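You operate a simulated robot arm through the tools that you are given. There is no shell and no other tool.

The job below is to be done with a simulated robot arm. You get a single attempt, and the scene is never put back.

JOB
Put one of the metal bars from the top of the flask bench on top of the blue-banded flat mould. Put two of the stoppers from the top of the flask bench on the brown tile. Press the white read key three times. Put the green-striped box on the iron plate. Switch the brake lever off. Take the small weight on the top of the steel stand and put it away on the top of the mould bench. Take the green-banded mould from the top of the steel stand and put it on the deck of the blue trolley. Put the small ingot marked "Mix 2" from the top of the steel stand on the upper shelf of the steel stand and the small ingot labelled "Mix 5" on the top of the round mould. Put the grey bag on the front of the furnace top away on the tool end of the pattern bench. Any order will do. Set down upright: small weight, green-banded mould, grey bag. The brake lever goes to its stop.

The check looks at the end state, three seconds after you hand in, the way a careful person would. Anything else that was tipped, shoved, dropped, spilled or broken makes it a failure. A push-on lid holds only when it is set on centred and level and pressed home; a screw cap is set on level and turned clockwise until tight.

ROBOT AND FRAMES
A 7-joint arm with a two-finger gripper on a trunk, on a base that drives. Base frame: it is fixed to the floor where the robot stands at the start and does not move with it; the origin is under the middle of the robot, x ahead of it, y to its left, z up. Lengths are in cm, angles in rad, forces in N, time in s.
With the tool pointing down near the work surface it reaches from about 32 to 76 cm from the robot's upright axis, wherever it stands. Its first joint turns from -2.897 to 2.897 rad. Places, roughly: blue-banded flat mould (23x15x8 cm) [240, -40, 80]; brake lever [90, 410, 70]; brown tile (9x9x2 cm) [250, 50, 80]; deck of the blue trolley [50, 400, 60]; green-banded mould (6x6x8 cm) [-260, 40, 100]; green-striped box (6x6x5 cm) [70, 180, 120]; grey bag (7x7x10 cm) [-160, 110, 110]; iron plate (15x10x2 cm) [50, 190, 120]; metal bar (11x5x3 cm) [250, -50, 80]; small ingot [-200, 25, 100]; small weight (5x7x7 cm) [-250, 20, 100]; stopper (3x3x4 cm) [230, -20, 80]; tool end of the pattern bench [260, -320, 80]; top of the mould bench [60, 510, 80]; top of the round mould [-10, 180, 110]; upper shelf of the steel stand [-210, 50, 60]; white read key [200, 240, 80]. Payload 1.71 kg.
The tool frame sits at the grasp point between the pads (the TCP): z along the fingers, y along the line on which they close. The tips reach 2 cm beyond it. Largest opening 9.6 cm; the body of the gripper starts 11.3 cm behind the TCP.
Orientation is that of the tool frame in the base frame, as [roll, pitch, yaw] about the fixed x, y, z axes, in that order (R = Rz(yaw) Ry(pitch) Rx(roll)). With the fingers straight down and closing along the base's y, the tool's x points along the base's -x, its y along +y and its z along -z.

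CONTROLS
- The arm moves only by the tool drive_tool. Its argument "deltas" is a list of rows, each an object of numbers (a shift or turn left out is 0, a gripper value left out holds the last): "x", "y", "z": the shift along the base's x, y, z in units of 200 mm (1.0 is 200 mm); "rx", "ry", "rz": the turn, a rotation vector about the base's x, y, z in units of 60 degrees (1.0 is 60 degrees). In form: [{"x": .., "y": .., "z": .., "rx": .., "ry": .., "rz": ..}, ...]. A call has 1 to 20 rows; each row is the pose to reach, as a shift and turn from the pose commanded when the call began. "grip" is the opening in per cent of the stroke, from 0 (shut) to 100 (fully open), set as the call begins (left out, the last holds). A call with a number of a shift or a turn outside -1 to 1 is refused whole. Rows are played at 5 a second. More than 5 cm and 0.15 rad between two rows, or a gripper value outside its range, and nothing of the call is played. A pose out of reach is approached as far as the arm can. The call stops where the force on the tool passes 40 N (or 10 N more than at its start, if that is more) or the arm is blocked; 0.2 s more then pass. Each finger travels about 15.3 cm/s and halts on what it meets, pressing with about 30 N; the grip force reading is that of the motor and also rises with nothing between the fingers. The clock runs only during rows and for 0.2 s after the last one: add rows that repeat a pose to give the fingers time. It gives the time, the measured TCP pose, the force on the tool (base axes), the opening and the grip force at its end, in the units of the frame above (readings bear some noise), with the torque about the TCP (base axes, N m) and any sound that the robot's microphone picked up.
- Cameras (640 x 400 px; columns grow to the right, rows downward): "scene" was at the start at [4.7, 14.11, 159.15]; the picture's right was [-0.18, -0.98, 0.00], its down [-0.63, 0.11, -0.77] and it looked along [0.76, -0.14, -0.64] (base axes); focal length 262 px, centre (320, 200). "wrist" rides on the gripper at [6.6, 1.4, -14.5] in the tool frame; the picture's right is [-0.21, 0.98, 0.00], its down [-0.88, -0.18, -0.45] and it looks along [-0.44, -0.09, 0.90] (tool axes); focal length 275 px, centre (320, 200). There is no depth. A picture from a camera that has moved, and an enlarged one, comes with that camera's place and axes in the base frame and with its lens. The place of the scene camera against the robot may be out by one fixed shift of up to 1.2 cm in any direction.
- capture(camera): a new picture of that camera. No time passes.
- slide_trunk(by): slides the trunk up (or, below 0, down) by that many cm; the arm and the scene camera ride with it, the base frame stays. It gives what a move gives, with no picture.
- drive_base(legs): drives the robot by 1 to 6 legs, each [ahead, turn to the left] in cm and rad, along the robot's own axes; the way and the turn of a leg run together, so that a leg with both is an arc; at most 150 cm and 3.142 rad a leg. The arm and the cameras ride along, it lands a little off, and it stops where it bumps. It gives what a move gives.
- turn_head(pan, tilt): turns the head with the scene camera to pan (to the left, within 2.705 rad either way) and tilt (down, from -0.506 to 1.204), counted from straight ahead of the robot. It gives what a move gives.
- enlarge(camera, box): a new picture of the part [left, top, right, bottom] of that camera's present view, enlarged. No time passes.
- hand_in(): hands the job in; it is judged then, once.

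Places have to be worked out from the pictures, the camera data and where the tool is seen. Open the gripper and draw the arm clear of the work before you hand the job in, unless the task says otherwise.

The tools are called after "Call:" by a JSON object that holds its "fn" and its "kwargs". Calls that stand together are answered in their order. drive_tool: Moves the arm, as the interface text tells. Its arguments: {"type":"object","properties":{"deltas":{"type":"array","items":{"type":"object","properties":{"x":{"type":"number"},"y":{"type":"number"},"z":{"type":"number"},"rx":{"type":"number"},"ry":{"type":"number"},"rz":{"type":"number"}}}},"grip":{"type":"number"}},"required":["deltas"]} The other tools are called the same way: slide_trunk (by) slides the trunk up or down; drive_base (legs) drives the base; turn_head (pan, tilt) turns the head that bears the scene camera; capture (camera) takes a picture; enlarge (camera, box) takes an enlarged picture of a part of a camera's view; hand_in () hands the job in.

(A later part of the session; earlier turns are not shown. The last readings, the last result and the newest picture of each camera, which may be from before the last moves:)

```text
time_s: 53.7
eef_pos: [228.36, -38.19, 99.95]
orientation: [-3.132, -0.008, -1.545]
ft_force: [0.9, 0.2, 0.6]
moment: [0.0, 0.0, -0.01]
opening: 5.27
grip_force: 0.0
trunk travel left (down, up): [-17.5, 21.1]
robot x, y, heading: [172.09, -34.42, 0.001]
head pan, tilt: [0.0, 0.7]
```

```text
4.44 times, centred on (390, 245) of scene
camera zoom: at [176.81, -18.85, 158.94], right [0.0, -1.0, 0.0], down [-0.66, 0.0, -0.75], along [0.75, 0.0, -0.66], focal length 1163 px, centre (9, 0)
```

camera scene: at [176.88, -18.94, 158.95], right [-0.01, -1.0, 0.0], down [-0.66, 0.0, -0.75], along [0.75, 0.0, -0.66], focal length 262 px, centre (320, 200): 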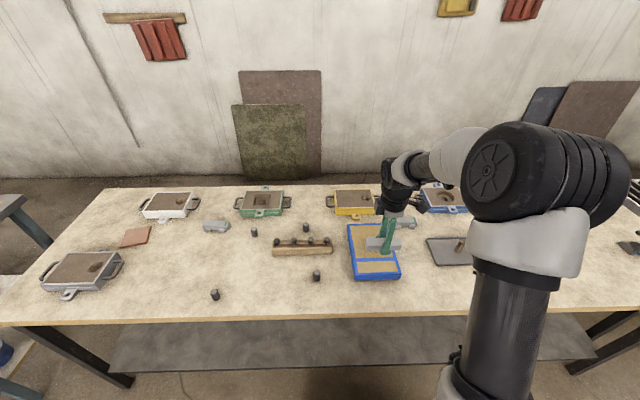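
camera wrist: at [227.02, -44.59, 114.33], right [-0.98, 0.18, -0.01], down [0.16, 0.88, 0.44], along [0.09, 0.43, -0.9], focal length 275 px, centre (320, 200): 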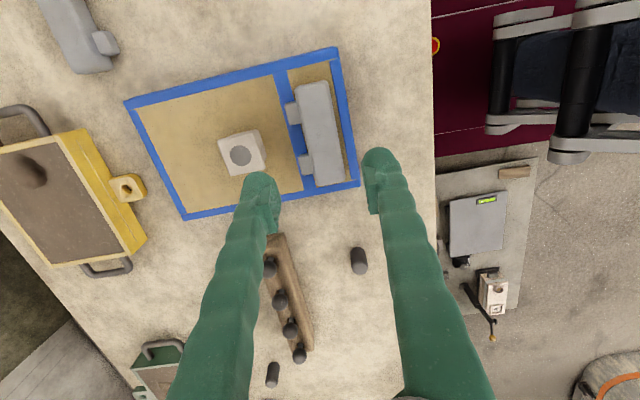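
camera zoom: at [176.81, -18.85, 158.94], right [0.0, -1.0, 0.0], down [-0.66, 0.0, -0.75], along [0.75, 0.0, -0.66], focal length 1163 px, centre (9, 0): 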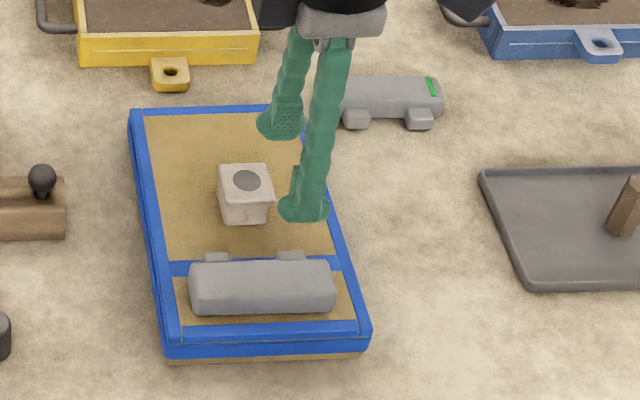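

The bar rests well on the mould. Now I look toward the left side to judge the room for reaching the tile.

Call:
{"fn": "turn_head", "kwargs": {"pan": 0.9, "tilt": 0.8}}

Call:
{"fn": "capture", "kwargs": {"camera": "scene"}}

```text
time_s: 54.9
eef_pos: [228.4, -38.13, 99.91]
orientation: [-3.129, -0.009, -1.544]
ft_force: [0.7, 0.0, -0.9]
moment: [0.04, 0.01, 0.02]
opening: 5.28
grip_force: 0.1
trunk travel left (down, up): [-17.5, 21.1]
robot x, y, heading: [171.83, -33.93, -0.005]
head pan, tilt: [0.901, 0.799]
```

```text
taken
camera scene: at [173.4, -12.53, 158.17], right [0.78, -0.63, -0.01], down [-0.46, -0.56, -0.69], along [0.42, 0.54, -0.72], focal length 262 px, centre (320, 200)
```

scene: 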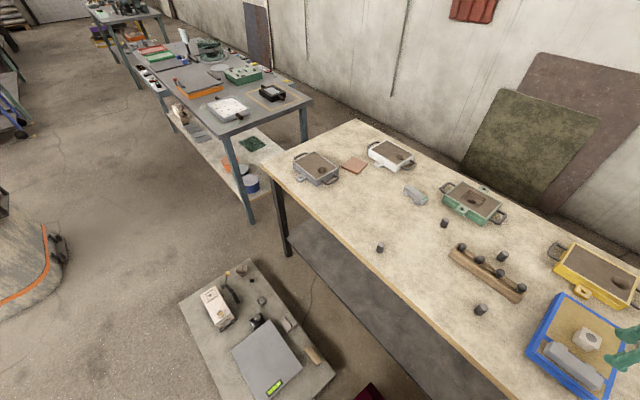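

The left aisle position around (180, 108) should let me place on the tile with a tilted tool. I turn the tool back to yaw π, open it, and move towards the stopper near (226, −18).

Call:
{"fn": "drive_tool", "kwargs": {"deltas": [{"x": -0.05, "y": 0.15, "rz": -0.127}, {"x": -0.1, "y": 0.3, "rz": -0.254}, {"x": -0.15, "y": 0.45, "rz": -0.381}, {"x": -0.2, "y": 0.6, "rz": -0.508}, {"x": -0.25, "y": 0.75, "rz": -0.635}, {"x": -0.3, "y": 0.9, "rz": -0.762}], "grip": 100}}

Call:
{"fn": "drive_tool", "kwargs": {"deltas": [{"y": 0.02, "rz": -0.127}, {"y": 0.04, "rz": -0.254}, {"y": 0.06, "rz": -0.381}, {"y": 0.08, "rz": -0.508}, {"y": 0.09, "rz": -0.635}, {"y": 0.09, "rz": -0.762}]}}

Call:
{"fn": "drive_tool", "kwargs": {"deltas": [{"x": -0.03, "ry": -0.13}, {"x": -0.06, "ry": -0.26}, {"x": -0.09, "ry": -0.39}, {"x": -0.12, "z": -0.05, "ry": -0.52}, {"x": -0.15, "z": -0.1, "ry": -0.583}]}}

Call:
{"fn": "capture", "kwargs": {"camera": "wrist"}}

```text
time_s: 56.3
eef_pos: [222.46, -20.03, 99.82]
orientation: [-3.129, -0.009, -2.342]
ft_force: [0.5, -0.3, 0.0]
moment: [0.02, 0.0, 0.03]
opening: 9.58
grip_force: 0.1
trunk travel left (down, up): [-17.5, 21.1]
robot x, y, heading: [172.06, -34.21, -0.005]
head pan, tilt: [0.901, 0.799]
```

```text
time_s: 57.7
eef_pos: [222.52, -18.26, 99.82]
orientation: [-3.132, -0.011, 3.141]
ft_force: [-0.6, 0.2, -0.5]
moment: [-0.02, 0.01, 0.0]
opening: 9.58
grip_force: 0.0
trunk travel left (down, up): [-17.5, 21.1]
robot x, y, heading: [172.01, -34.27, -0.006]
head pan, tilt: [0.901, 0.799]
```

```text
time_s: 58.9
eef_pos: [219.38, -18.16, 97.7]
orientation: [-3.127, 0.599, 3.141]
ft_force: [-0.6, 1.0, -0.3]
moment: [-0.06, -0.03, -0.01]
opening: 9.61
grip_force: 0.0
trunk travel left (down, up): [-17.5, 21.1]
robot x, y, heading: [172.33, -34.24, -0.007]
head pan, tilt: [0.901, 0.799]
```

```text
taken
camera wrist: at [205.87, -16.61, 105.92], right [0.18, 0.98, 0.11], down [0.47, -0.18, 0.86], along [0.86, -0.1, -0.49], focal length 275 px, centre (320, 200)
```

wrist: 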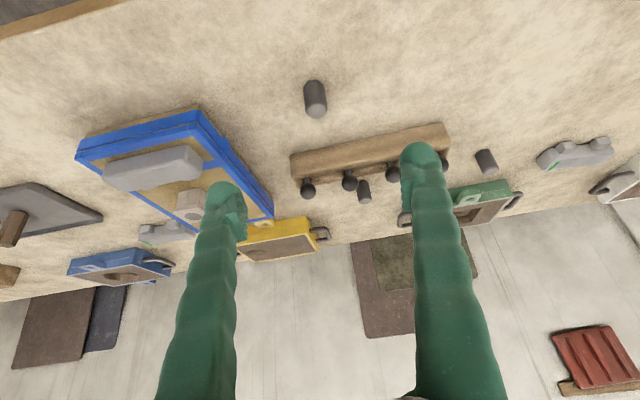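

Stopper is seen at (226.3, −18.0). I approach along the tilted tool axis, first to a pre-grasp.

Call:
{"fn": "drive_tool", "kwargs": {"deltas": [{"x": 0.06, "z": -0.2}, {"x": 0.12, "y": 0.01, "z": -0.4}, {"x": 0.2, "y": 0.01, "z": -0.54}]}}

Call:
{"fn": "capture", "kwargs": {"camera": "wrist"}}

```text
time_s: 59.7
eef_pos: [223.57, -18.32, 86.96]
orientation: [-3.129, 0.6, 3.141]
ft_force: [0.4, 1.5, -0.7]
moment: [0.01, 0.02, 0.0]
opening: 9.6
grip_force: 0.0
trunk travel left (down, up): [-17.5, 21.1]
robot x, y, heading: [172.17, -34.75, -0.005]
head pan, tilt: [0.901, 0.799]
```

```text
taken
camera wrist: at [209.98, -16.75, 95.07], right [0.18, 0.98, 0.11], down [0.47, -0.18, 0.86], along [0.86, -0.1, -0.49], focal length 275 px, centre (320, 200)
```

wrist: 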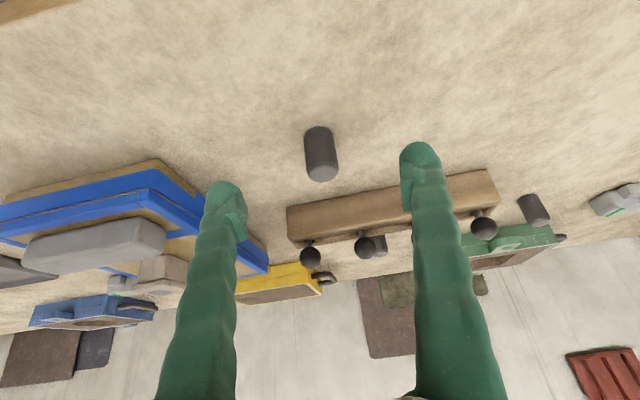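

Aligned. I move on to the grasp and close.

Call:
{"fn": "drive_tool", "kwargs": {"deltas": [{"x": 0.05, "z": -0.08}, {"x": 0.1, "y": 0.005, "z": -0.16}, {"x": 0.14, "y": 0.005, "z": -0.22}]}}

Call:
{"fn": "drive_tool", "kwargs": {"deltas": [{"z": 0.0}, {"z": 0.0}, {"z": 0.0}, {"z": 0.0}, {"z": 0.0}], "grip": 0}}

Call:
{"fn": "capture", "kwargs": {"camera": "wrist"}}

```text
time_s: 60.5
eef_pos: [226.26, -18.15, 82.57]
orientation: [-3.128, 0.602, -3.141]
ft_force: [0.0, 0.3, 0.4]
moment: [-0.01, 0.01, 0.01]
opening: 9.58
grip_force: 0.0
trunk travel left (down, up): [-17.5, 21.1]
robot x, y, heading: [171.82, -34.76, -0.004]
head pan, tilt: [0.901, 0.799]
```

```text
time_s: 61.7
eef_pos: [226.36, -18.13, 82.58]
orientation: [-3.128, 0.6, -3.14]
ft_force: [0.3, 0.8, 0.1]
moment: [-0.01, -0.01, 0.0]
opening: 2.15
grip_force: 29.7
trunk travel left (down, up): [-17.5, 21.1]
robot x, y, heading: [171.91, -34.55, -0.007]
head pan, tilt: [0.901, 0.799]
```

```text
taken
camera wrist: at [212.69, -16.55, 90.71], right [0.18, 0.98, 0.11], down [0.47, -0.18, 0.86], along [0.86, -0.1, -0.49], focal length 275 px, centre (320, 200)
```

wrist: 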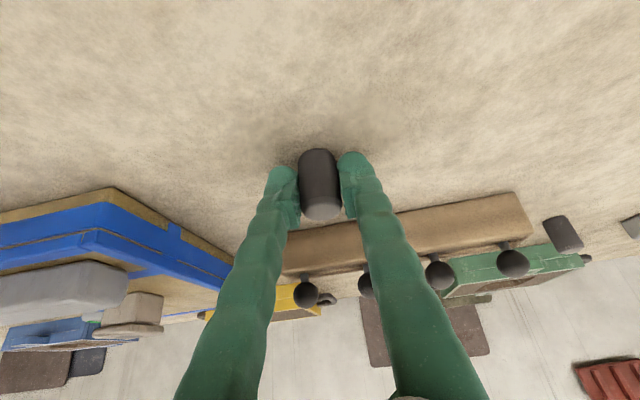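

Stopper gripped at opening 2.15. I lift, retract, and drive round the trolley to the left side.

Call:
{"fn": "drive_tool", "kwargs": {"deltas": [{"z": 0.1}, {"z": 0.3}, {"z": 0.5}, {"z": 0.7}, {"x": -0.1, "y": -0.1, "z": 0.9}, {"x": -0.3, "y": -0.3, "z": 0.9}, {"x": -0.5, "y": -0.5, "z": 1.0}, {"x": -0.6, "y": -0.7, "z": 1.0}]}}

Call:
{"fn": "drive_base", "kwargs": {"legs": [[-66, 0], [0, 1.571], [142, 0]]}}

Call:
{"fn": "turn_head", "kwargs": {"pan": -0.9, "tilt": 0.8}}

Call:
{"fn": "capture", "kwargs": {"camera": "scene"}}

Call:
{"fn": "capture", "kwargs": {"camera": "wrist"}}

```text
refused: row 6 steps farther than a row can; nothing moved
```

```text
time_s: 76.1
eef_pos: [85.67, 145.7, 83.57]
orientation: [-3.119, 0.609, -1.535]
ft_force: [0.8, -0.4, 0.6]
moment: [0.0, 0.0, 0.0]
opening: 2.22
grip_force: 29.6
trunk travel left (down, up): [-17.5, 21.1]
robot x, y, heading: [103.7, 94.23, 1.596]
head pan, tilt: [0.901, 0.799]
stopped in leg 3: the force on the tool passed its limit at 54 N (the readings are from after the stop); the commanded pose is now the measured one
```

```text
time_s: 77.9
eef_pos: [85.96, 145.47, 83.69]
orientation: [-3.12, 0.615, -1.536]
ft_force: [-1.0, 0.0, 0.0]
moment: [-0.04, 0.03, 0.03]
opening: 2.19
grip_force: 29.8
trunk travel left (down, up): [-17.5, 21.1]
robot x, y, heading: [103.22, 94.37, 1.598]
head pan, tilt: [-0.901, 0.799]
```

```text
taken
camera scene: at [93.93, 95.84, 158.17], right [0.64, -0.77, 0.01], down [-0.55, -0.47, -0.69], along [0.54, 0.44, -0.72], focal length 262 px, centre (320, 200)
```

scene: 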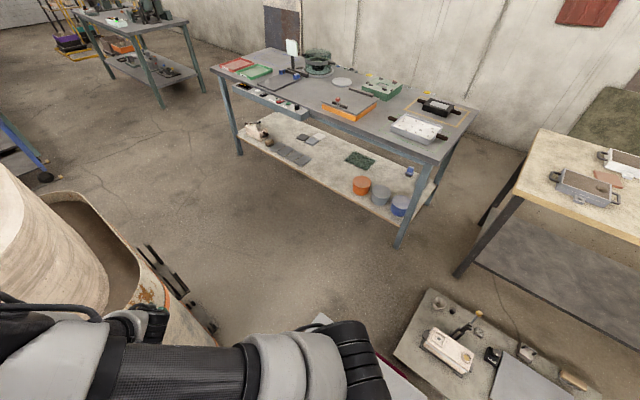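

```text
taken
camera wrist: at [84.68, 131.69, 91.68], right [-0.98, 0.15, 0.1], down [0.16, 0.46, 0.87], along [0.08, 0.87, -0.48], focal length 275 px, centre (320, 200)
```

wrist: 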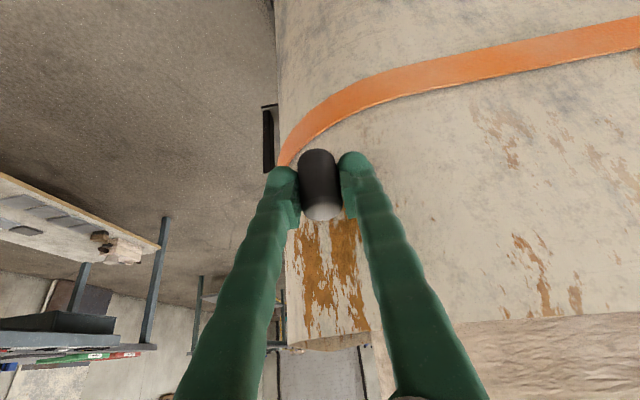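

The lift was refused for a too-long step, and the base then moved with the tool low, touching the tub side; stopper still held. I back off first.

Call:
{"fn": "drive_base", "kwargs": {"legs": [[-15, 0]]}}

Call:
{"fn": "turn_head", "kwargs": {"pan": 0.3, "tilt": 0.6}}

Call:
{"fn": "capture", "kwargs": {"camera": "scene"}}

```text
time_s: 79.3
eef_pos: [86.23, 130.92, 83.59]
orientation: [-3.118, 0.611, -1.54]
ft_force: [0.0, -1.0, 0.1]
moment: [0.04, 0.0, 0.0]
opening: 2.21
grip_force: 29.8
trunk travel left (down, up): [-17.5, 21.1]
robot x, y, heading: [103.74, 79.38, 1.592]
head pan, tilt: [-0.901, 0.799]
```

```text
time_s: 80.7
eef_pos: [86.43, 130.71, 83.66]
orientation: [-3.122, 0.612, -1.539]
ft_force: [0.2, -0.8, -0.3]
moment: [-0.02, -0.01, -0.01]
opening: 2.2
grip_force: 30.2
trunk travel left (down, up): [-17.5, 21.1]
robot x, y, heading: [103.87, 79.56, 1.595]
head pan, tilt: [0.3, 0.6]
```

```text
taken
camera scene: at [85.3, 84.21, 159.8], right [0.95, 0.32, -0.01], down [0.18, -0.55, -0.82], along [-0.26, 0.77, -0.58], focal length 262 px, centre (320, 200)
```

scene: 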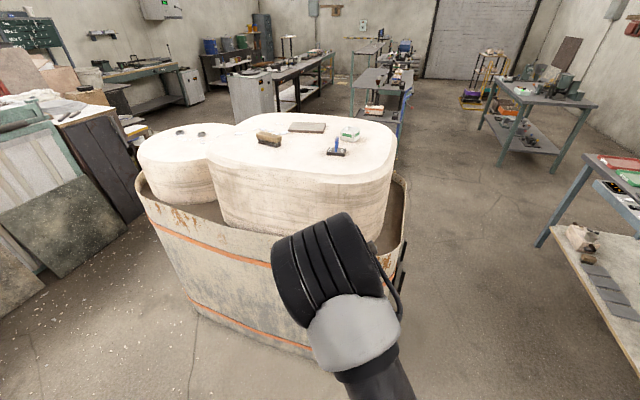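

The tub and its items stand undisturbed. Now I lift the tool and retract, with small enough steps.

Call:
{"fn": "drive_tool", "kwargs": {"deltas": [{"z": 0.2}, {"z": 0.4}, {"z": 0.6}, {"z": 0.8}, {"z": 1.0}]}}

```text
time_s: 81.9
eef_pos: [86.55, 130.85, 103.62]
orientation: [-3.123, 0.613, -1.541]
ft_force: [-0.2, 0.8, 1.1]
moment: [-0.01, -0.01, 0.02]
opening: 2.23
grip_force: 30.2
trunk travel left (down, up): [-17.5, 21.1]
robot x, y, heading: [103.8, 78.95, 1.595]
head pan, tilt: [0.3, 0.6]
```

I swing the tool to straight ahead of the robot so that it stays clear of the tub while turning.

Call:
{"fn": "drive_tool", "kwargs": {"deltas": [{"x": 0.22}, {"x": 0.44}, {"x": 0.66}, {"x": 0.88}, {"x": 1.0, "y": -0.1}]}}

```text
time_s: 83.1
eef_pos: [105.19, 128.77, 103.77]
orientation: [-3.108, 0.613, -1.519]
ft_force: [6.5, 0.1, -0.6]
moment: [0.02, 0.75, 0.56]
opening: 2.21
grip_force: 29.9
trunk travel left (down, up): [-17.5, 21.1]
robot x, y, heading: [103.73, 79.33, 1.599]
head pan, tilt: [0.3, 0.6]
```

Now I drive to the left aisle: turn right slightly, 35 cm, turn to heading 0, then 45 cm ahead.

Call:
{"fn": "drive_base", "kwargs": {"legs": [[0, -0.35], [35, 0], [0, -1.249], [45, 0]]}}

Call:
{"fn": "turn_head", "kwargs": {"pan": -0.6, "tilt": 0.8}}

Call:
{"fn": "capture", "kwargs": {"camera": "scene"}}

Call:
{"fn": "capture", "kwargs": {"camera": "wrist"}}

```text
time_s: 90.2
eef_pos: [162.1, 112.32, 105.15]
orientation: [-3.096, 0.642, -3.091]
ft_force: [-0.3, -0.2, 0.6]
moment: [-0.04, -0.05, 0.0]
opening: 2.2
grip_force: 29.7
trunk travel left (down, up): [-17.5, 21.1]
robot x, y, heading: [115.41, 112.92, 0.039]
head pan, tilt: [0.3, 0.6]
stopped in leg 3: the robot was blocked; the commanded pose is now the measured one
```

```text
time_s: 91.4
eef_pos: [162.35, 112.3, 104.82]
orientation: [-3.1, 0.635, -3.094]
ft_force: [0.1, 0.0, -1.1]
moment: [-0.02, -0.01, 0.02]
opening: 2.2
grip_force: 30.0
trunk travel left (down, up): [-17.5, 21.1]
robot x, y, heading: [115.4, 113.13, 0.037]
head pan, tilt: [-0.6, 0.799]
```

```text
taken
camera scene: at [117.9, 124.21, 158.15], right [-0.53, -0.85, 0.01], down [-0.62, 0.38, -0.69], along [0.58, -0.37, -0.73], focal length 262 px, centre (320, 200)
```

scene: 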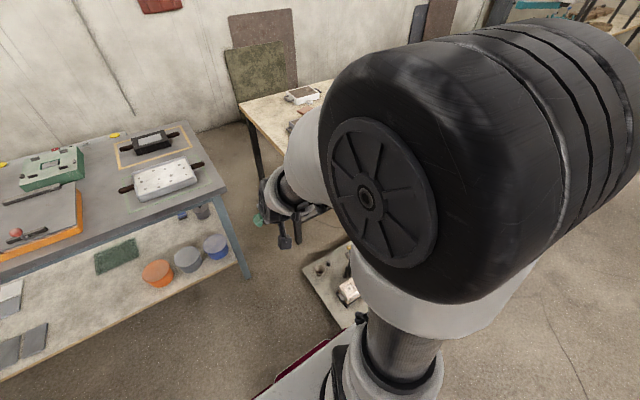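

```text
taken
camera wrist: at [148.53, 113.55, 112.47], right [0.14, 0.99, 0.09], down [0.44, -0.14, 0.89], along [0.89, -0.09, -0.46], focal length 275 px, centre (320, 200)
```

wrist: 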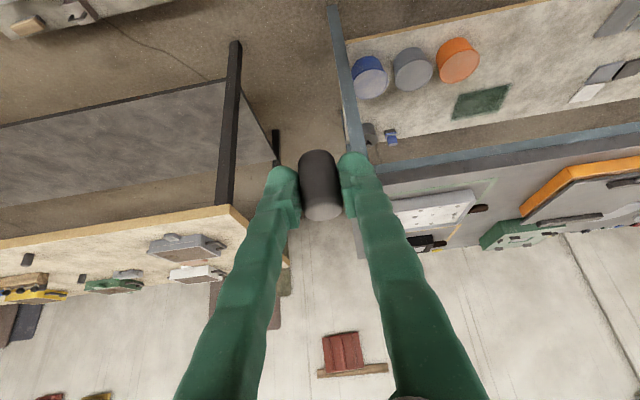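

The turn ended against something. I look around to see what the base touches.

Call:
{"fn": "turn_head", "kwargs": {"pan": 0.0, "tilt": 1.2}}

Call:
{"fn": "capture", "kwargs": {"camera": "scene"}}

Call:
{"fn": "turn_head", "kwargs": {"pan": 2.0, "tilt": 1.2}}

Call:
{"fn": "capture", "kwargs": {"camera": "scene"}}

Call:
{"fn": "turn_head", "kwargs": {"pan": -0.9, "tilt": 1.2}}

Call:
{"fn": "capture", "kwargs": {"camera": "scene"}}

```text
time_s: 92.4
eef_pos: [162.47, 112.16, 104.95]
orientation: [-3.099, 0.639, -3.093]
ft_force: [0.3, -0.4, -0.3]
moment: [0.0, 0.03, 0.01]
opening: 2.2
grip_force: 29.4
trunk travel left (down, up): [-17.5, 21.1]
robot x, y, heading: [115.28, 113.03, 0.035]
head pan, tilt: [0.0, 1.201]
```

```text
taken
camera scene: at [116.62, 128.72, 155.39], right [0.04, -1.0, 0.0], down [-0.94, -0.03, -0.35], along [0.35, 0.01, -0.94], focal length 262 px, centre (320, 200)
```

scene: 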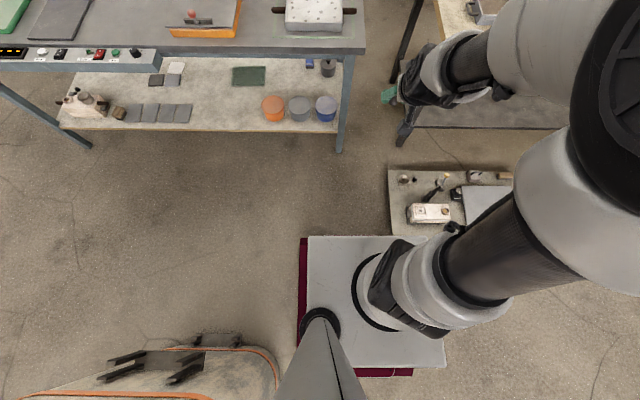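

```text
time_s: 94.3
eef_pos: [162.39, 112.2, 104.86]
orientation: [-3.099, 0.638, -3.092]
ft_force: [-0.4, -0.7, 0.0]
moment: [-0.01, 0.01, 0.02]
opening: 2.22
grip_force: 30.2
trunk travel left (down, up): [-17.5, 21.1]
robot x, y, heading: [115.7, 112.75, 0.037]
head pan, tilt: [2.0, 1.201]
```

```text
taken
camera scene: at [108.52, 133.52, 155.52], right [0.89, 0.45, -0.02], down [0.41, -0.83, -0.37], along [-0.18, 0.32, -0.93], focal length 262 px, centre (320, 200)
```

scene: 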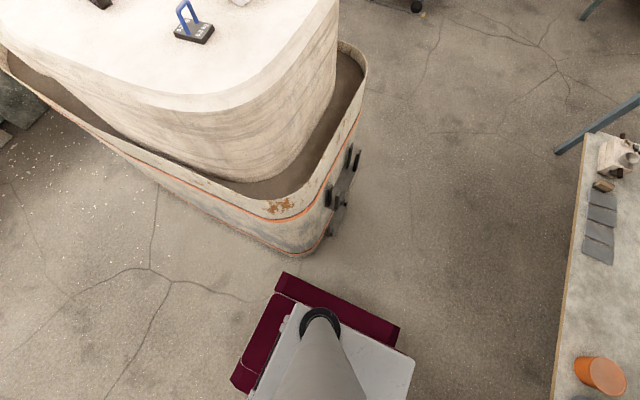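

```text
time_s: 96.9
eef_pos: [162.47, 112.18, 104.87]
orientation: [-3.101, 0.636, -3.093]
ft_force: [-0.2, 0.3, 0.4]
moment: [0.01, -0.01, -0.02]
opening: 2.19
grip_force: 30.0
trunk travel left (down, up): [-17.5, 21.1]
robot x, y, heading: [115.98, 112.8, 0.035]
head pan, tilt: [-0.901, 1.201]
```

```text
taken
camera scene: at [114.67, 124.27, 155.42], right [-0.76, -0.65, 0.01], down [-0.61, 0.71, -0.35], along [0.22, -0.28, -0.94], focal length 262 px, centre (320, 200)
```

scene: 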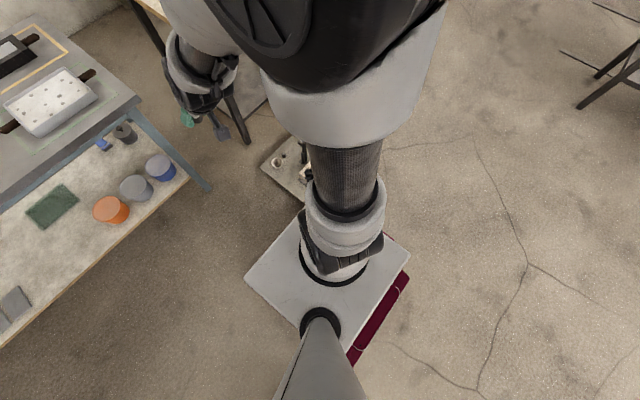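

The platform's left edge is really about y≈88.5 and my front right corner touched it; nothing looks displaced. I back 6 cm, steer slightly left and creep forward past it.

Call:
{"fn": "drive_base", "kwargs": {"legs": [[-6, 0], [0, 0.075], [40, 0]]}}

Call:
{"fn": "turn_head", "kwargs": {"pan": -0.4, "tilt": 1.2}}

Call:
{"fn": "capture", "kwargs": {"camera": "scene"}}

```text
time_s: 100.6
eef_pos: [194.62, 120.14, 105.81]
orientation: [-3.104, 0.657, -3.013]
ft_force: [0.0, -0.6, -0.6]
moment: [0.12, 0.1, 0.11]
opening: 2.19
grip_force: 30.0
trunk travel left (down, up): [-17.5, 21.1]
robot x, y, heading: [149.2, 117.43, 0.103]
head pan, tilt: [-0.901, 1.201]
```

```text
time_s: 101.5
eef_pos: [196.09, 120.13, 105.15]
orientation: [-3.106, 0.645, -3.018]
ft_force: [-1.0, -0.3, 0.0]
moment: [0.04, 0.02, 0.01]
opening: 2.22
grip_force: 29.8
trunk travel left (down, up): [-17.5, 21.1]
robot x, y, heading: [148.9, 117.39, 0.096]
head pan, tilt: [-0.4, 1.201]
```

```text
taken
camera scene: at [147.45, 131.33, 155.42], right [-0.3, -0.96, 0.0], down [-0.89, 0.27, -0.36], along [0.34, -0.11, -0.93], focal length 262 px, centre (320, 200)
```

scene: 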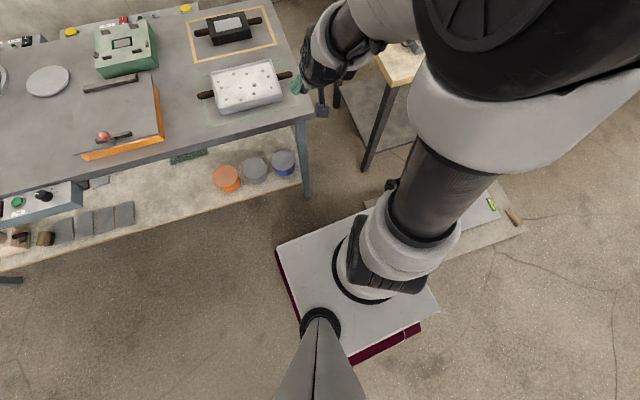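

I straighten to heading 0 and move ahead 25 cm.

Call:
{"fn": "drive_base", "kwargs": {"legs": [[0, -0.1], [24, 0]]}}

Call:
{"fn": "turn_head", "kwargs": {"pan": -0.75, "tilt": 0.85}}

Call:
{"fn": "capture", "kwargs": {"camera": "scene"}}

Call:
{"fn": "turn_head", "kwargs": {"pan": 0.2, "tilt": 1.2}}

Call:
{"fn": "capture", "kwargs": {"camera": "scene"}}

```text
time_s: 102.7
eef_pos: [195.16, 116.82, 105.49]
orientation: [-3.093, 0.658, -3.117]
ft_force: [-0.3, 0.8, 0.1]
moment: [-0.02, -0.06, -0.02]
opening: 2.19
grip_force: 29.5
trunk travel left (down, up): [-17.5, 21.1]
robot x, y, heading: [149.01, 117.48, 0.021]
head pan, tilt: [-0.4, 1.201]
stopped in leg 2: the robot was blocked; the commanded pose is now the measured one
```

```text
time_s: 103.6
eef_pos: [195.41, 116.75, 105.53]
orientation: [-3.095, 0.657, -3.118]
ft_force: [0.6, 0.0, -0.7]
moment: [0.05, -0.01, 0.02]
opening: 2.19
grip_force: 29.9
trunk travel left (down, up): [-17.5, 21.1]
robot x, y, heading: [149.34, 117.96, 0.019]
head pan, tilt: [-0.75, 0.85]
```

```text
taken
camera scene: at [150.78, 127.97, 157.75], right [-0.67, -0.74, 0.01], down [-0.57, 0.5, -0.65], along [0.48, -0.44, -0.76], focal length 262 px, centre (320, 200)
```

scene: 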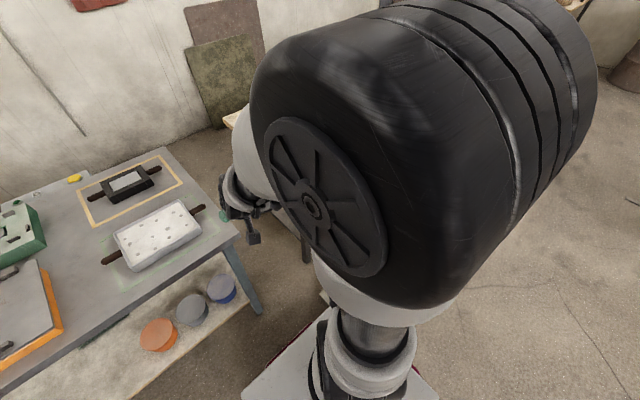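

```text
time_s: 104.8
eef_pos: [195.46, 116.8, 105.53]
orientation: [-3.095, 0.658, -3.118]
ft_force: [-0.9, -0.2, 0.7]
moment: [0.0, 0.0, -0.02]
opening: 2.19
grip_force: 29.9
trunk travel left (down, up): [-17.5, 21.1]
robot x, y, heading: [149.2, 117.61, 0.023]
head pan, tilt: [0.201, 1.201]
```

```text
taken
camera scene: at [150.44, 134.42, 155.39], right [0.22, -0.98, 0.0], down [-0.92, -0.2, -0.35], along [0.34, 0.08, -0.94], focal length 262 px, centre (320, 200)
```

scene: 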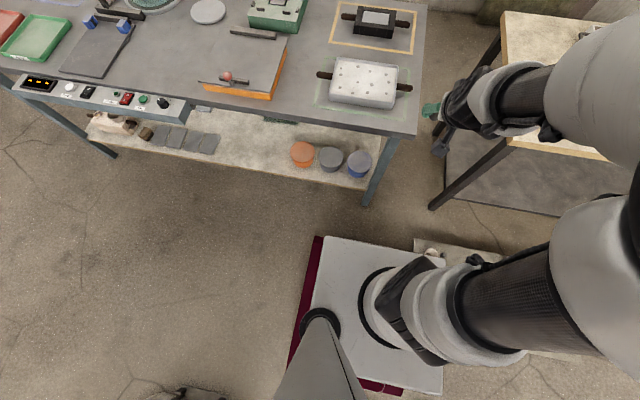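

Blocked again by the platform at my right side, so the footprint is wider than it looks (about ±28.5). I angle left, gain a little y, then straighten.

Call:
{"fn": "drive_base", "kwargs": {"legs": [[0, 0.1], [18, 0], [0, -0.12]]}}

```text
time_s: 107.5
eef_pos: [212.94, 117.95, 105.76]
orientation: [-3.094, 0.657, -3.14]
ft_force: [0.2, 0.7, -0.5]
moment: [-0.02, -0.01, -0.01]
opening: 2.21
grip_force: 30.0
trunk travel left (down, up): [-17.5, 21.1]
robot x, y, heading: [166.5, 119.82, -0.002]
head pan, tilt: [0.201, 1.201]
```

Straight now at (166.5, 119.8). Ahead 9 cm more.

Call:
{"fn": "drive_base", "kwargs": {"legs": [[9, 0]]}}

Call:
{"fn": "turn_head", "kwargs": {"pan": -0.75, "tilt": 0.75}}

Call:
{"fn": "capture", "kwargs": {"camera": "scene"}}

Call:
{"fn": "capture", "kwargs": {"camera": "wrist"}}

```text
time_s: 108.7
eef_pos: [218.32, 117.57, 107.24]
orientation: [-3.095, 0.693, -3.137]
ft_force: [-0.5, -1.1, 0.3]
moment: [0.09, 0.05, 0.04]
opening: 2.2
grip_force: 30.1
trunk travel left (down, up): [-17.5, 21.1]
robot x, y, heading: [175.73, 119.96, 0.003]
head pan, tilt: [0.201, 1.201]
```

```text
time_s: 109.9
eef_pos: [220.42, 116.96, 106.07]
orientation: [-3.105, 0.667, -3.14]
ft_force: [-0.7, 0.2, 0.0]
moment: [-0.02, -0.05, 0.05]
opening: 2.19
grip_force: 30.1
trunk travel left (down, up): [-17.5, 21.1]
robot x, y, heading: [175.64, 119.9, -0.002]
head pan, tilt: [-0.75, 0.75]
```

```text
taken
camera scene: at [174.04, 129.84, 158.57], right [-0.68, -0.73, -0.01], down [-0.49, 0.47, -0.74], along [0.54, -0.5, -0.68], focal length 262 px, centre (320, 200)
```

scene: 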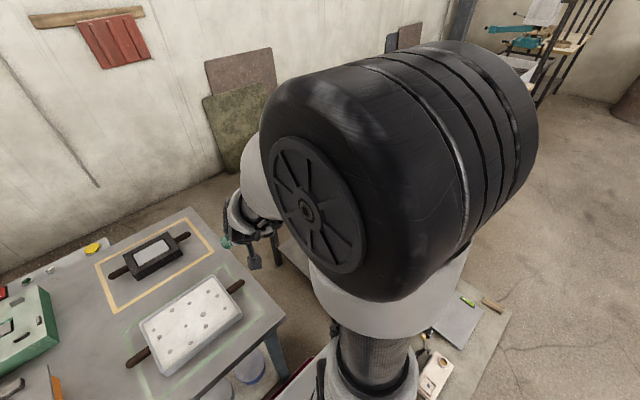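

```text
taken
camera wrist: at [206.34, 118.86, 113.12], right [0.18, 0.98, 0.1], down [0.41, -0.17, 0.9], along [0.89, -0.12, -0.43], focal length 275 px, centre (320, 200)
```

wrist: 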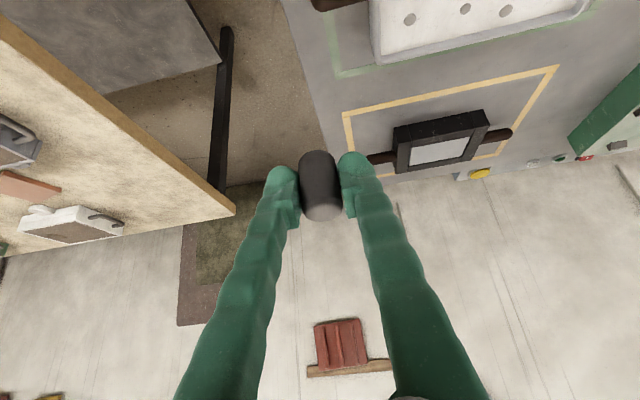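

I swing the tool right toward the tile (azimuth about −43°), keeping z at 106.

Call:
{"fn": "drive_tool", "kwargs": {"deltas": [{"x": 0.04, "y": -0.2, "rz": -0.1}, {"x": 0.08, "y": -0.4, "rz": -0.2}, {"x": 0.1, "y": -0.6, "rz": -0.3}, {"x": 0.12, "y": -0.8, "rz": -0.4}, {"x": 0.12, "y": -1.0, "rz": -0.5}]}}

Call:
{"fn": "drive_tool", "kwargs": {"deltas": [{"y": -0.2, "rz": -0.1}, {"y": -0.4, "rz": -0.2}, {"y": -0.6, "rz": -0.22}, {"y": -0.8, "rz": -0.22}, {"x": 0.1, "y": -1.0, "rz": -0.22}]}}

Call:
{"fn": "capture", "kwargs": {"camera": "wrist"}}

Call:
{"fn": "capture", "kwargs": {"camera": "scene"}}

```text
time_s: 111.3
eef_pos: [226.7, 114.64, 106.03]
orientation: [-3.11, 0.682, 2.977]
ft_force: [0.1, 0.5, 0.1]
moment: [-0.03, -0.03, 0.0]
opening: 2.22
grip_force: 30.3
trunk travel left (down, up): [-17.5, 21.1]
robot x, y, heading: [176.13, 120.14, 0.0]
head pan, tilt: [-0.75, 0.75]
stopped in row 5: the arm was blocked; the commanded pose is now the measured one
```

```text
time_s: 112.5
eef_pos: [228.97, 94.75, 106.39]
orientation: [-3.105, 0.68, 2.745]
ft_force: [0.4, 0.5, -0.4]
moment: [-0.01, 0.04, -0.03]
opening: 2.23
grip_force: 30.0
trunk travel left (down, up): [-17.5, 21.1]
robot x, y, heading: [175.7, 119.74, 0.001]
head pan, tilt: [-0.75, 0.75]
```

```text
taken
camera wrist: at [216.58, 102.01, 113.34], right [0.54, 0.83, 0.1], down [0.3, -0.31, 0.9], along [0.78, -0.46, -0.42], focal length 275 px, centre (320, 200)
```

wrist: 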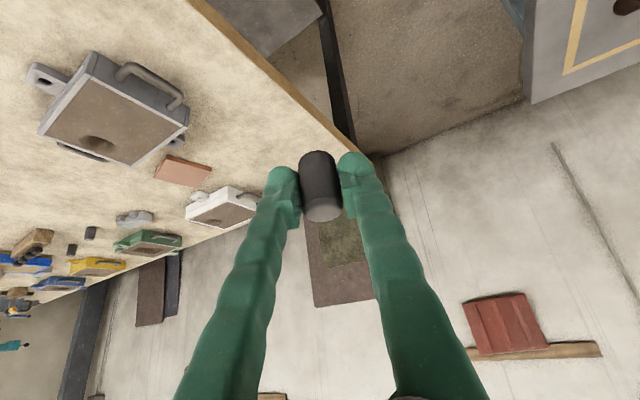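

```text
taken
camera scene: at [178.16, 129.87, 158.55], right [-0.68, -0.73, 0.01], down [-0.51, 0.47, -0.72], along [0.52, -0.5, -0.69], focal length 262 px, centre (320, 200)
```

scene: 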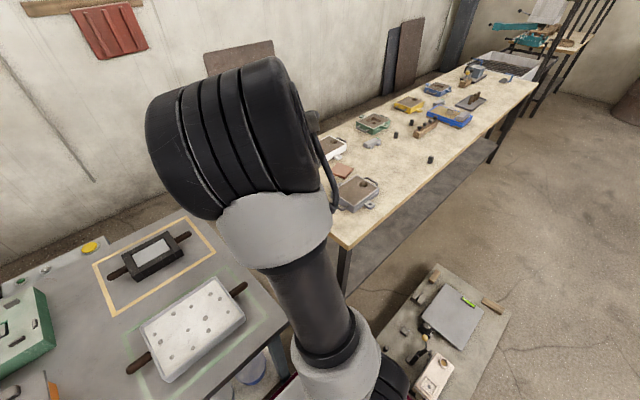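

Tile corners come out near (238.7, 57.6), (246.7, 59.7), (248.8, 50), (241.5, 48.2). I turn the tool to azimuth −42° and bring it over near the tile.

Call:
{"fn": "drive_tool", "kwargs": {"deltas": [{"x": 0.05, "y": -0.2, "rz": -0.08}, {"x": 0.1, "y": -0.4, "rz": -0.16}, {"x": 0.15, "y": -0.6, "rz": -0.24}, {"x": 0.2, "y": -0.8, "rz": -0.316}, {"x": 0.25, "y": -1.0, "rz": -0.316}]}}

Call:
{"fn": "drive_tool", "kwargs": {"deltas": [{"x": 0.02, "y": -0.1, "rx": -0.05, "ry": -0.055}, {"x": 0.07, "y": -0.25, "z": -0.1, "rx": -0.1, "ry": -0.11}, {"x": 0.07, "y": -0.4, "z": -0.2, "rx": -0.1, "ry": -0.11}]}}

Call:
{"fn": "capture", "kwargs": {"camera": "wrist"}}

Call:
{"fn": "capture", "kwargs": {"camera": "scene"}}

```text
time_s: 113.7
eef_pos: [231.47, 81.56, 104.38]
orientation: [-3.103, 0.683, 2.415]
ft_force: [0.6, 1.0, 0.1]
moment: [-0.06, 0.02, -0.06]
opening: 2.2
grip_force: 30.2
out of reach, approached as far as the arm can: row 4, 5
trunk travel left (down, up): [-17.5, 21.1]
robot x, y, heading: [175.55, 119.98, -0.001]
head pan, tilt: [-0.75, 0.75]
```

```text
time_s: 114.5
eef_pos: [232.22, 79.92, 101.41]
orientation: [-3.1, 0.84, 2.419]
ft_force: [0.2, 1.0, -0.5]
moment: [0.02, -0.04, 0.01]
opening: 2.16
grip_force: 30.3
out of reach, approached as far as the arm can: row 1, 2, 3
trunk travel left (down, up): [-17.5, 21.1]
robot x, y, heading: [175.68, 120.18, -0.003]
head pan, tilt: [-0.75, 0.75]
```

```text
taken
camera wrist: at [222.21, 91.47, 106.14], right [0.77, 0.62, 0.13], down [0.08, -0.29, 0.95], along [0.63, -0.73, -0.27], focal length 275 px, centre (320, 200)
```

wrist: 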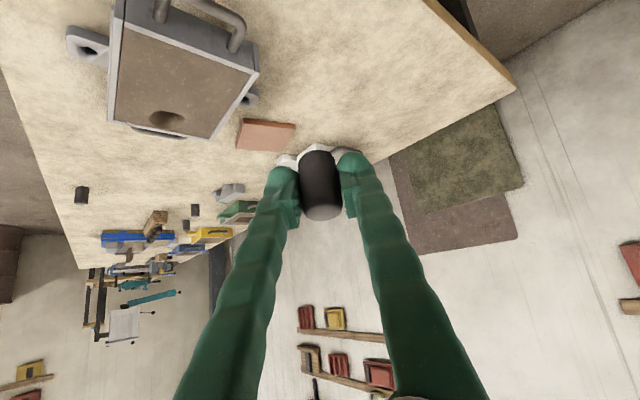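

```text
taken
camera scene: at [178.06, 129.83, 158.56], right [-0.68, -0.73, 0.01], down [-0.51, 0.47, -0.72], along [0.52, -0.5, -0.69], focal length 262 px, centre (320, 200)
```

scene: 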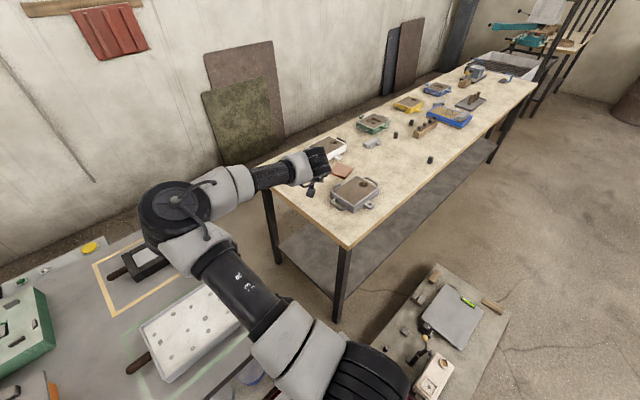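

The arm's elbow is swung out to the left because I swung it while folded. I move the tool back out to straight ahead at a larger radius to recover a good posture.

Call:
{"fn": "drive_tool", "kwargs": {"deltas": [{"x": 0.0, "y": 0.2, "z": 0.08, "rz": 0.07}, {"x": 0.0, "y": 0.4, "z": 0.16, "rz": 0.14}, {"x": 0.0, "y": 0.6, "z": 0.24, "rz": 0.21}, {"x": 0.0, "y": 0.8, "z": 0.3, "rz": 0.28}, {"x": 0.02, "y": 1.0, "z": 0.3, "rz": 0.316}]}}

Call:
{"fn": "drive_tool", "kwargs": {"deltas": [{"x": 0.05, "y": 0.2, "rz": 0.08}, {"x": 0.1, "y": 0.4, "rz": 0.16}, {"x": 0.15, "y": 0.6, "rz": 0.24}, {"x": 0.2, "y": 0.8, "rz": 0.32}, {"x": 0.2, "y": 1.0, "rz": 0.37}]}}

Call:
{"fn": "capture", "kwargs": {"camera": "scene"}}

```text
time_s: 115.7
eef_pos: [232.42, 100.14, 107.24]
orientation: [-3.101, 0.838, 2.749]
ft_force: [-0.4, -1.2, -1.1]
moment: [0.01, 0.01, -0.01]
opening: 2.2
grip_force: 30.1
trunk travel left (down, up): [-17.5, 21.1]
robot x, y, heading: [176.19, 119.7, 0.004]
head pan, tilt: [-0.75, 0.75]
```

```text
time_s: 116.9
eef_pos: [236.44, 119.9, 107.53]
orientation: [-3.105, 0.837, 3.134]
ft_force: [0.2, 0.1, -1.1]
moment: [0.0, 0.0, -0.02]
opening: 2.21
grip_force: 30.2
trunk travel left (down, up): [-17.5, 21.1]
robot x, y, heading: [175.44, 119.95, -0.004]
head pan, tilt: [-0.75, 0.75]
```

```text
taken
camera scene: at [177.99, 129.89, 158.55], right [-0.68, -0.73, 0.01], down [-0.51, 0.47, -0.72], along [0.52, -0.5, -0.69], focal length 262 px, centre (320, 200)
```

scene: 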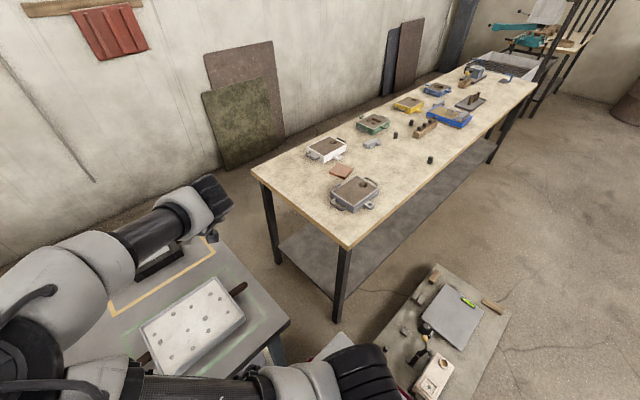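

The elbow is now hanging out to the left above bench 2. I back the base 45 cm into open space to re-form the arm posture safely.

Call:
{"fn": "drive_base", "kwargs": {"legs": [[-45, 0]]}}

Call:
{"fn": "turn_head", "kwargs": {"pan": 0.5, "tilt": 0.9}}

Call:
{"fn": "capture", "kwargs": {"camera": "scene"}}

```text
time_s: 119.8
eef_pos: [191.51, 119.74, 107.5]
orientation: [-3.104, 0.838, 3.134]
ft_force: [-0.8, 0.5, 0.2]
moment: [0.0, -0.01, -0.02]
opening: 2.19
grip_force: 29.6
trunk travel left (down, up): [-17.5, 21.1]
robot x, y, heading: [130.87, 120.02, -0.004]
head pan, tilt: [-0.75, 0.75]
```

```text
time_s: 121.2
eef_pos: [189.99, 119.78, 108.31]
orientation: [-3.107, 0.851, 3.132]
ft_force: [-0.1, -0.4, -0.6]
moment: [-0.02, -0.05, 0.02]
opening: 2.2
grip_force: 30.5
trunk travel left (down, up): [-17.5, 21.1]
robot x, y, heading: [130.81, 119.87, -0.007]
head pan, tilt: [0.499, 0.901]
```

```text
taken
camera scene: at [133.76, 139.21, 157.35], right [0.48, -0.88, -0.01], down [-0.7, -0.37, -0.61], along [0.53, 0.3, -0.79], focal length 262 px, centre (320, 200)
```

scene: 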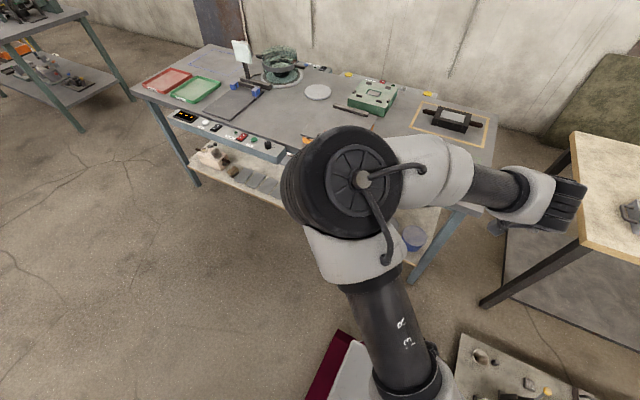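

I try rolling the tool about the radial axis to coax the elbow back up.

Call:
{"fn": "drive_tool", "kwargs": {"deltas": [{"rx": 0.13}, {"rx": 0.26}, {"rx": 0.39}, {"rx": 0.52}, {"rx": 0.65}, {"rx": 0.78}, {"rx": 0.9}]}}

Call:
{"fn": "capture", "kwargs": {"camera": "scene"}}

```text
time_s: 122.8
eef_pos: [189.94, 119.98, 108.48]
orientation: [2.058, 0.45, 2.389]
ft_force: [0.8, -0.1, 0.1]
moment: [-0.01, 0.03, 0.03]
opening: 2.23
grip_force: 30.4
trunk travel left (down, up): [-17.5, 21.1]
robot x, y, heading: [130.78, 120.22, -0.008]
head pan, tilt: [0.499, 0.901]
```

```text
taken
camera scene: at [133.8, 139.19, 157.35], right [0.48, -0.88, -0.01], down [-0.7, -0.37, -0.61], along [0.53, 0.3, -0.79], focal length 262 px, centre (320, 200)
```

scene: 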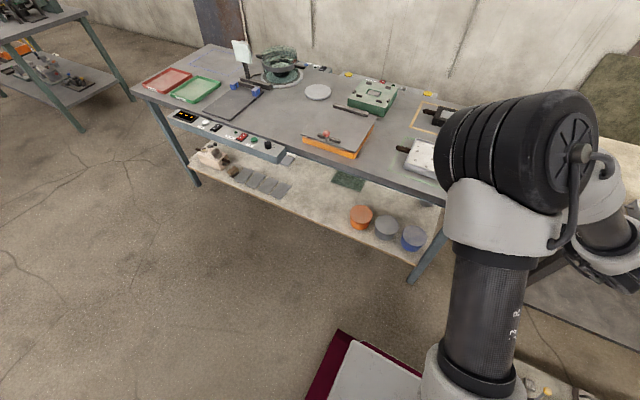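

The elbow came up. Now I roll back and check whether it stays up.

Call:
{"fn": "drive_tool", "kwargs": {"deltas": [{"rx": -0.13}, {"rx": -0.26}, {"rx": -0.39}, {"rx": -0.52}, {"rx": -0.65}, {"rx": -0.78}, {"rx": -0.9}]}}

Call:
{"fn": "capture", "kwargs": {"camera": "scene"}}

```text
time_s: 124.4
eef_pos: [189.98, 119.85, 108.41]
orientation: [-3.103, 0.854, 3.133]
ft_force: [-0.2, -0.1, -0.4]
moment: [-0.01, -0.04, 0.02]
opening: 2.23
grip_force: 29.7
trunk travel left (down, up): [-17.5, 21.1]
robot x, y, heading: [130.91, 119.88, -0.005]
head pan, tilt: [0.499, 0.901]
```

```text
taken
camera scene: at [133.74, 139.25, 157.35], right [0.48, -0.88, -0.01], down [-0.7, -0.37, -0.61], along [0.53, 0.3, -0.79], focal length 262 px, centre (320, 200)
```

scene: 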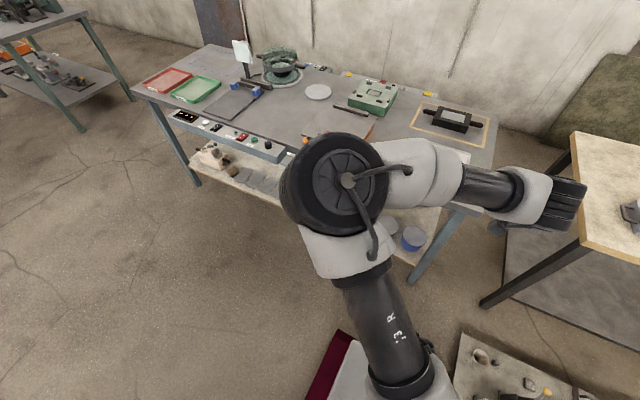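

The posture is locally reversible, so I roll further until a joint limit shifts the elbow for good.

Call:
{"fn": "drive_tool", "kwargs": {"deltas": [{"rx": 0.14}, {"rx": 0.28}, {"rx": 0.42}, {"rx": 0.56}, {"rx": 0.7}, {"rx": 0.84}, {"rx": 0.98}]}}

Call:
{"fn": "drive_tool", "kwargs": {"deltas": [{"rx": 0.14}, {"rx": 0.28}, {"rx": 0.42}, {"rx": 0.56}, {"rx": 0.7}]}}

Call:
{"fn": "capture", "kwargs": {"camera": "scene"}}

```text
time_s: 126.0
eef_pos: [189.97, 119.79, 108.38]
orientation: [1.991, 0.392, 2.363]
ft_force: [0.8, 0.3, 0.2]
moment: [0.02, -0.04, -0.01]
opening: 2.19
grip_force: 29.9
trunk travel left (down, up): [-17.5, 21.1]
robot x, y, heading: [130.9, 120.29, -0.006]
head pan, tilt: [0.499, 0.901]
```

```text
time_s: 127.2
eef_pos: [190.7, 121.22, 109.44]
orientation: [1.489, -0.152, 2.295]
ft_force: [0.0, 0.5, 0.5]
moment: [-0.01, -0.01, -0.02]
opening: 2.21
grip_force: 30.2
out of reach, approached as far as the arm can: row 5
trunk travel left (down, up): [-17.5, 21.1]
robot x, y, heading: [130.99, 120.3, -0.003]
head pan, tilt: [0.499, 0.901]
```

```text
taken
camera scene: at [133.75, 139.33, 157.34], right [0.48, -0.88, -0.01], down [-0.7, -0.37, -0.61], along [0.53, 0.3, -0.79], focal length 262 px, centre (320, 200)
```

scene: 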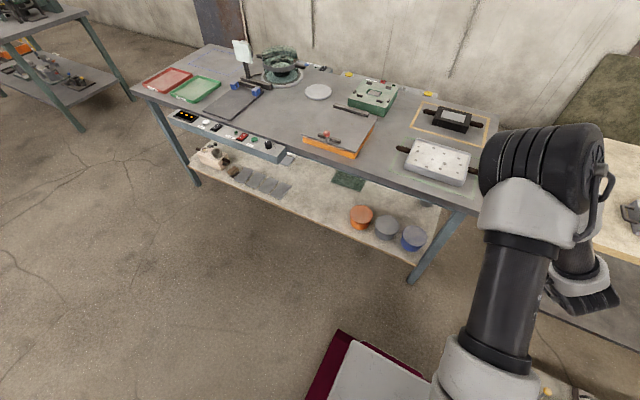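

Limit reached. I roll back now and compare.

Call:
{"fn": "drive_tool", "kwargs": {"deltas": [{"rx": -0.14}, {"rx": -0.28}, {"rx": -0.42}, {"rx": -0.56}, {"rx": -0.7}, {"rx": -0.84}]}}

Call:
{"fn": "drive_tool", "kwargs": {"deltas": [{"rx": -0.14}, {"rx": -0.28}, {"rx": -0.42}, {"rx": -0.56}, {"rx": -0.7}, {"rx": -0.82}]}}

Call:
{"fn": "capture", "kwargs": {"camera": "scene"}}

```text
time_s: 128.6
eef_pos: [190.67, 121.07, 109.28]
orientation: [2.113, 0.496, 2.415]
ft_force: [0.4, -0.2, -1.0]
moment: [-0.04, 0.01, -0.03]
opening: 2.21
grip_force: 30.2
trunk travel left (down, up): [-17.5, 21.1]
robot x, y, heading: [131.02, 119.93, -0.005]
head pan, tilt: [0.499, 0.901]
```

```text
time_s: 130.0
eef_pos: [190.68, 121.17, 109.22]
orientation: [-3.134, 0.852, 3.109]
ft_force: [0.0, -0.5, -0.1]
moment: [-0.02, 0.0, -0.05]
opening: 2.18
grip_force: 30.5
trunk travel left (down, up): [-17.5, 21.1]
robot x, y, heading: [130.79, 120.08, -0.005]
head pan, tilt: [0.499, 0.901]
```

```text
taken
camera scene: at [133.74, 139.26, 157.35], right [0.48, -0.88, -0.01], down [-0.7, -0.37, -0.61], along [0.53, 0.3, -0.79], focal length 262 px, centre (320, 200)
```

scene: 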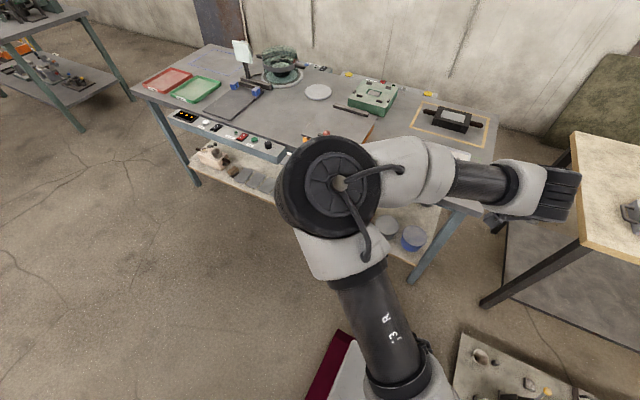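

I check the posture with the tool straight down at the home-like pose.

Call:
{"fn": "drive_tool", "kwargs": {"deltas": [{"ry": 0.14}, {"ry": 0.28}, {"ry": 0.42}, {"ry": 0.56}, {"ry": 0.7}, {"ry": 0.82}]}}

Call:
{"fn": "capture", "kwargs": {"camera": "scene"}}

```text
time_s: 131.4
eef_pos: [190.75, 120.93, 109.2]
orientation: [-3.112, -0.011, 3.118]
ft_force: [0.5, 0.7, -1.4]
moment: [0.01, 0.02, 0.03]
opening: 2.21
grip_force: 30.1
trunk travel left (down, up): [-17.5, 21.1]
robot x, y, heading: [130.94, 119.54, -0.007]
head pan, tilt: [0.499, 0.901]
```

```text
taken
camera scene: at [133.84, 139.19, 157.35], right [0.48, -0.88, -0.01], down [-0.7, -0.37, -0.61], along [0.53, 0.3, -0.79], focal length 262 px, centre (320, 200)
```

scene: 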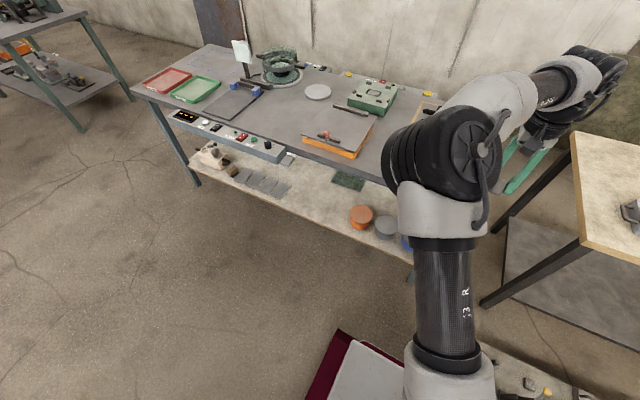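

The elbow stays slightly left. I try the mirror of the motion that displaced it: fold in tilted, then swing left.

Call:
{"fn": "drive_tool", "kwargs": {"deltas": [{"x": -0.1, "ry": -0.13}, {"x": -0.2, "ry": -0.26}, {"x": -0.35, "ry": -0.39}, {"x": -0.5, "z": -0.05, "ry": -0.52}, {"x": -0.65, "z": -0.1, "ry": -0.64}, {"x": -0.75, "z": -0.15, "ry": -0.64}]}}

Call:
{"fn": "drive_tool", "kwargs": {"deltas": [{"x": 0.04, "y": 0.2, "rz": 0.1}, {"x": 0.08, "y": 0.4, "rz": 0.2}, {"x": 0.1, "y": 0.6, "rz": 0.3}, {"x": 0.12, "y": 0.8, "rz": 0.4}, {"x": 0.12, "y": 1.0, "rz": 0.5}]}}

Call:
{"fn": "capture", "kwargs": {"camera": "scene"}}

```text
time_s: 132.7
eef_pos: [176.97, 120.2, 106.48]
orientation: [3.125, 0.655, 3.066]
ft_force: [-0.7, 2.1, 0.8]
moment: [-0.1, -0.04, -0.1]
opening: 2.2
grip_force: 29.4
trunk travel left (down, up): [-17.5, 21.1]
robot x, y, heading: [130.83, 119.99, -0.007]
head pan, tilt: [0.499, 0.901]
stopped in row 6: the arm was blocked; the commanded pose is now the measured one
```

```text
time_s: 133.0
eef_pos: [176.46, 121.81, 106.6]
orientation: [3.103, 0.657, 3.088]
ft_force: [0.5, 1.0, -0.6]
moment: [-0.03, -0.03, 0.0]
opening: 2.19
grip_force: 30.2
trunk travel left (down, up): [-17.5, 21.1]
robot x, y, heading: [131.06, 120.05, 0.002]
head pan, tilt: [0.499, 0.901]
stopped in row 1: the arm was blocked; the commanded pose is now the measured one
```

```text
taken
camera scene: at [133.93, 138.44, 157.35], right [0.37, -0.93, -0.01], down [-0.74, -0.29, -0.61], along [0.56, 0.23, -0.79], focal length 262 px, centre (320, 200)
```

scene: 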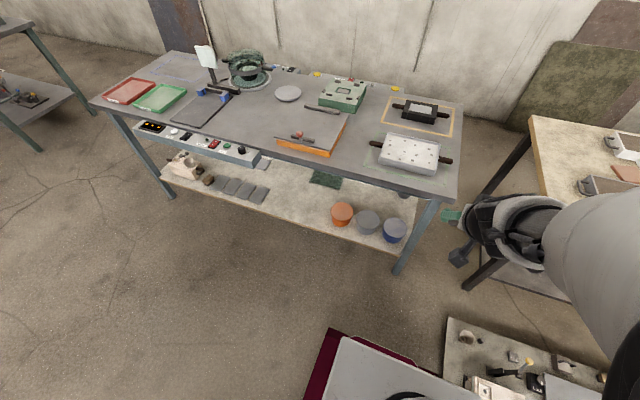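

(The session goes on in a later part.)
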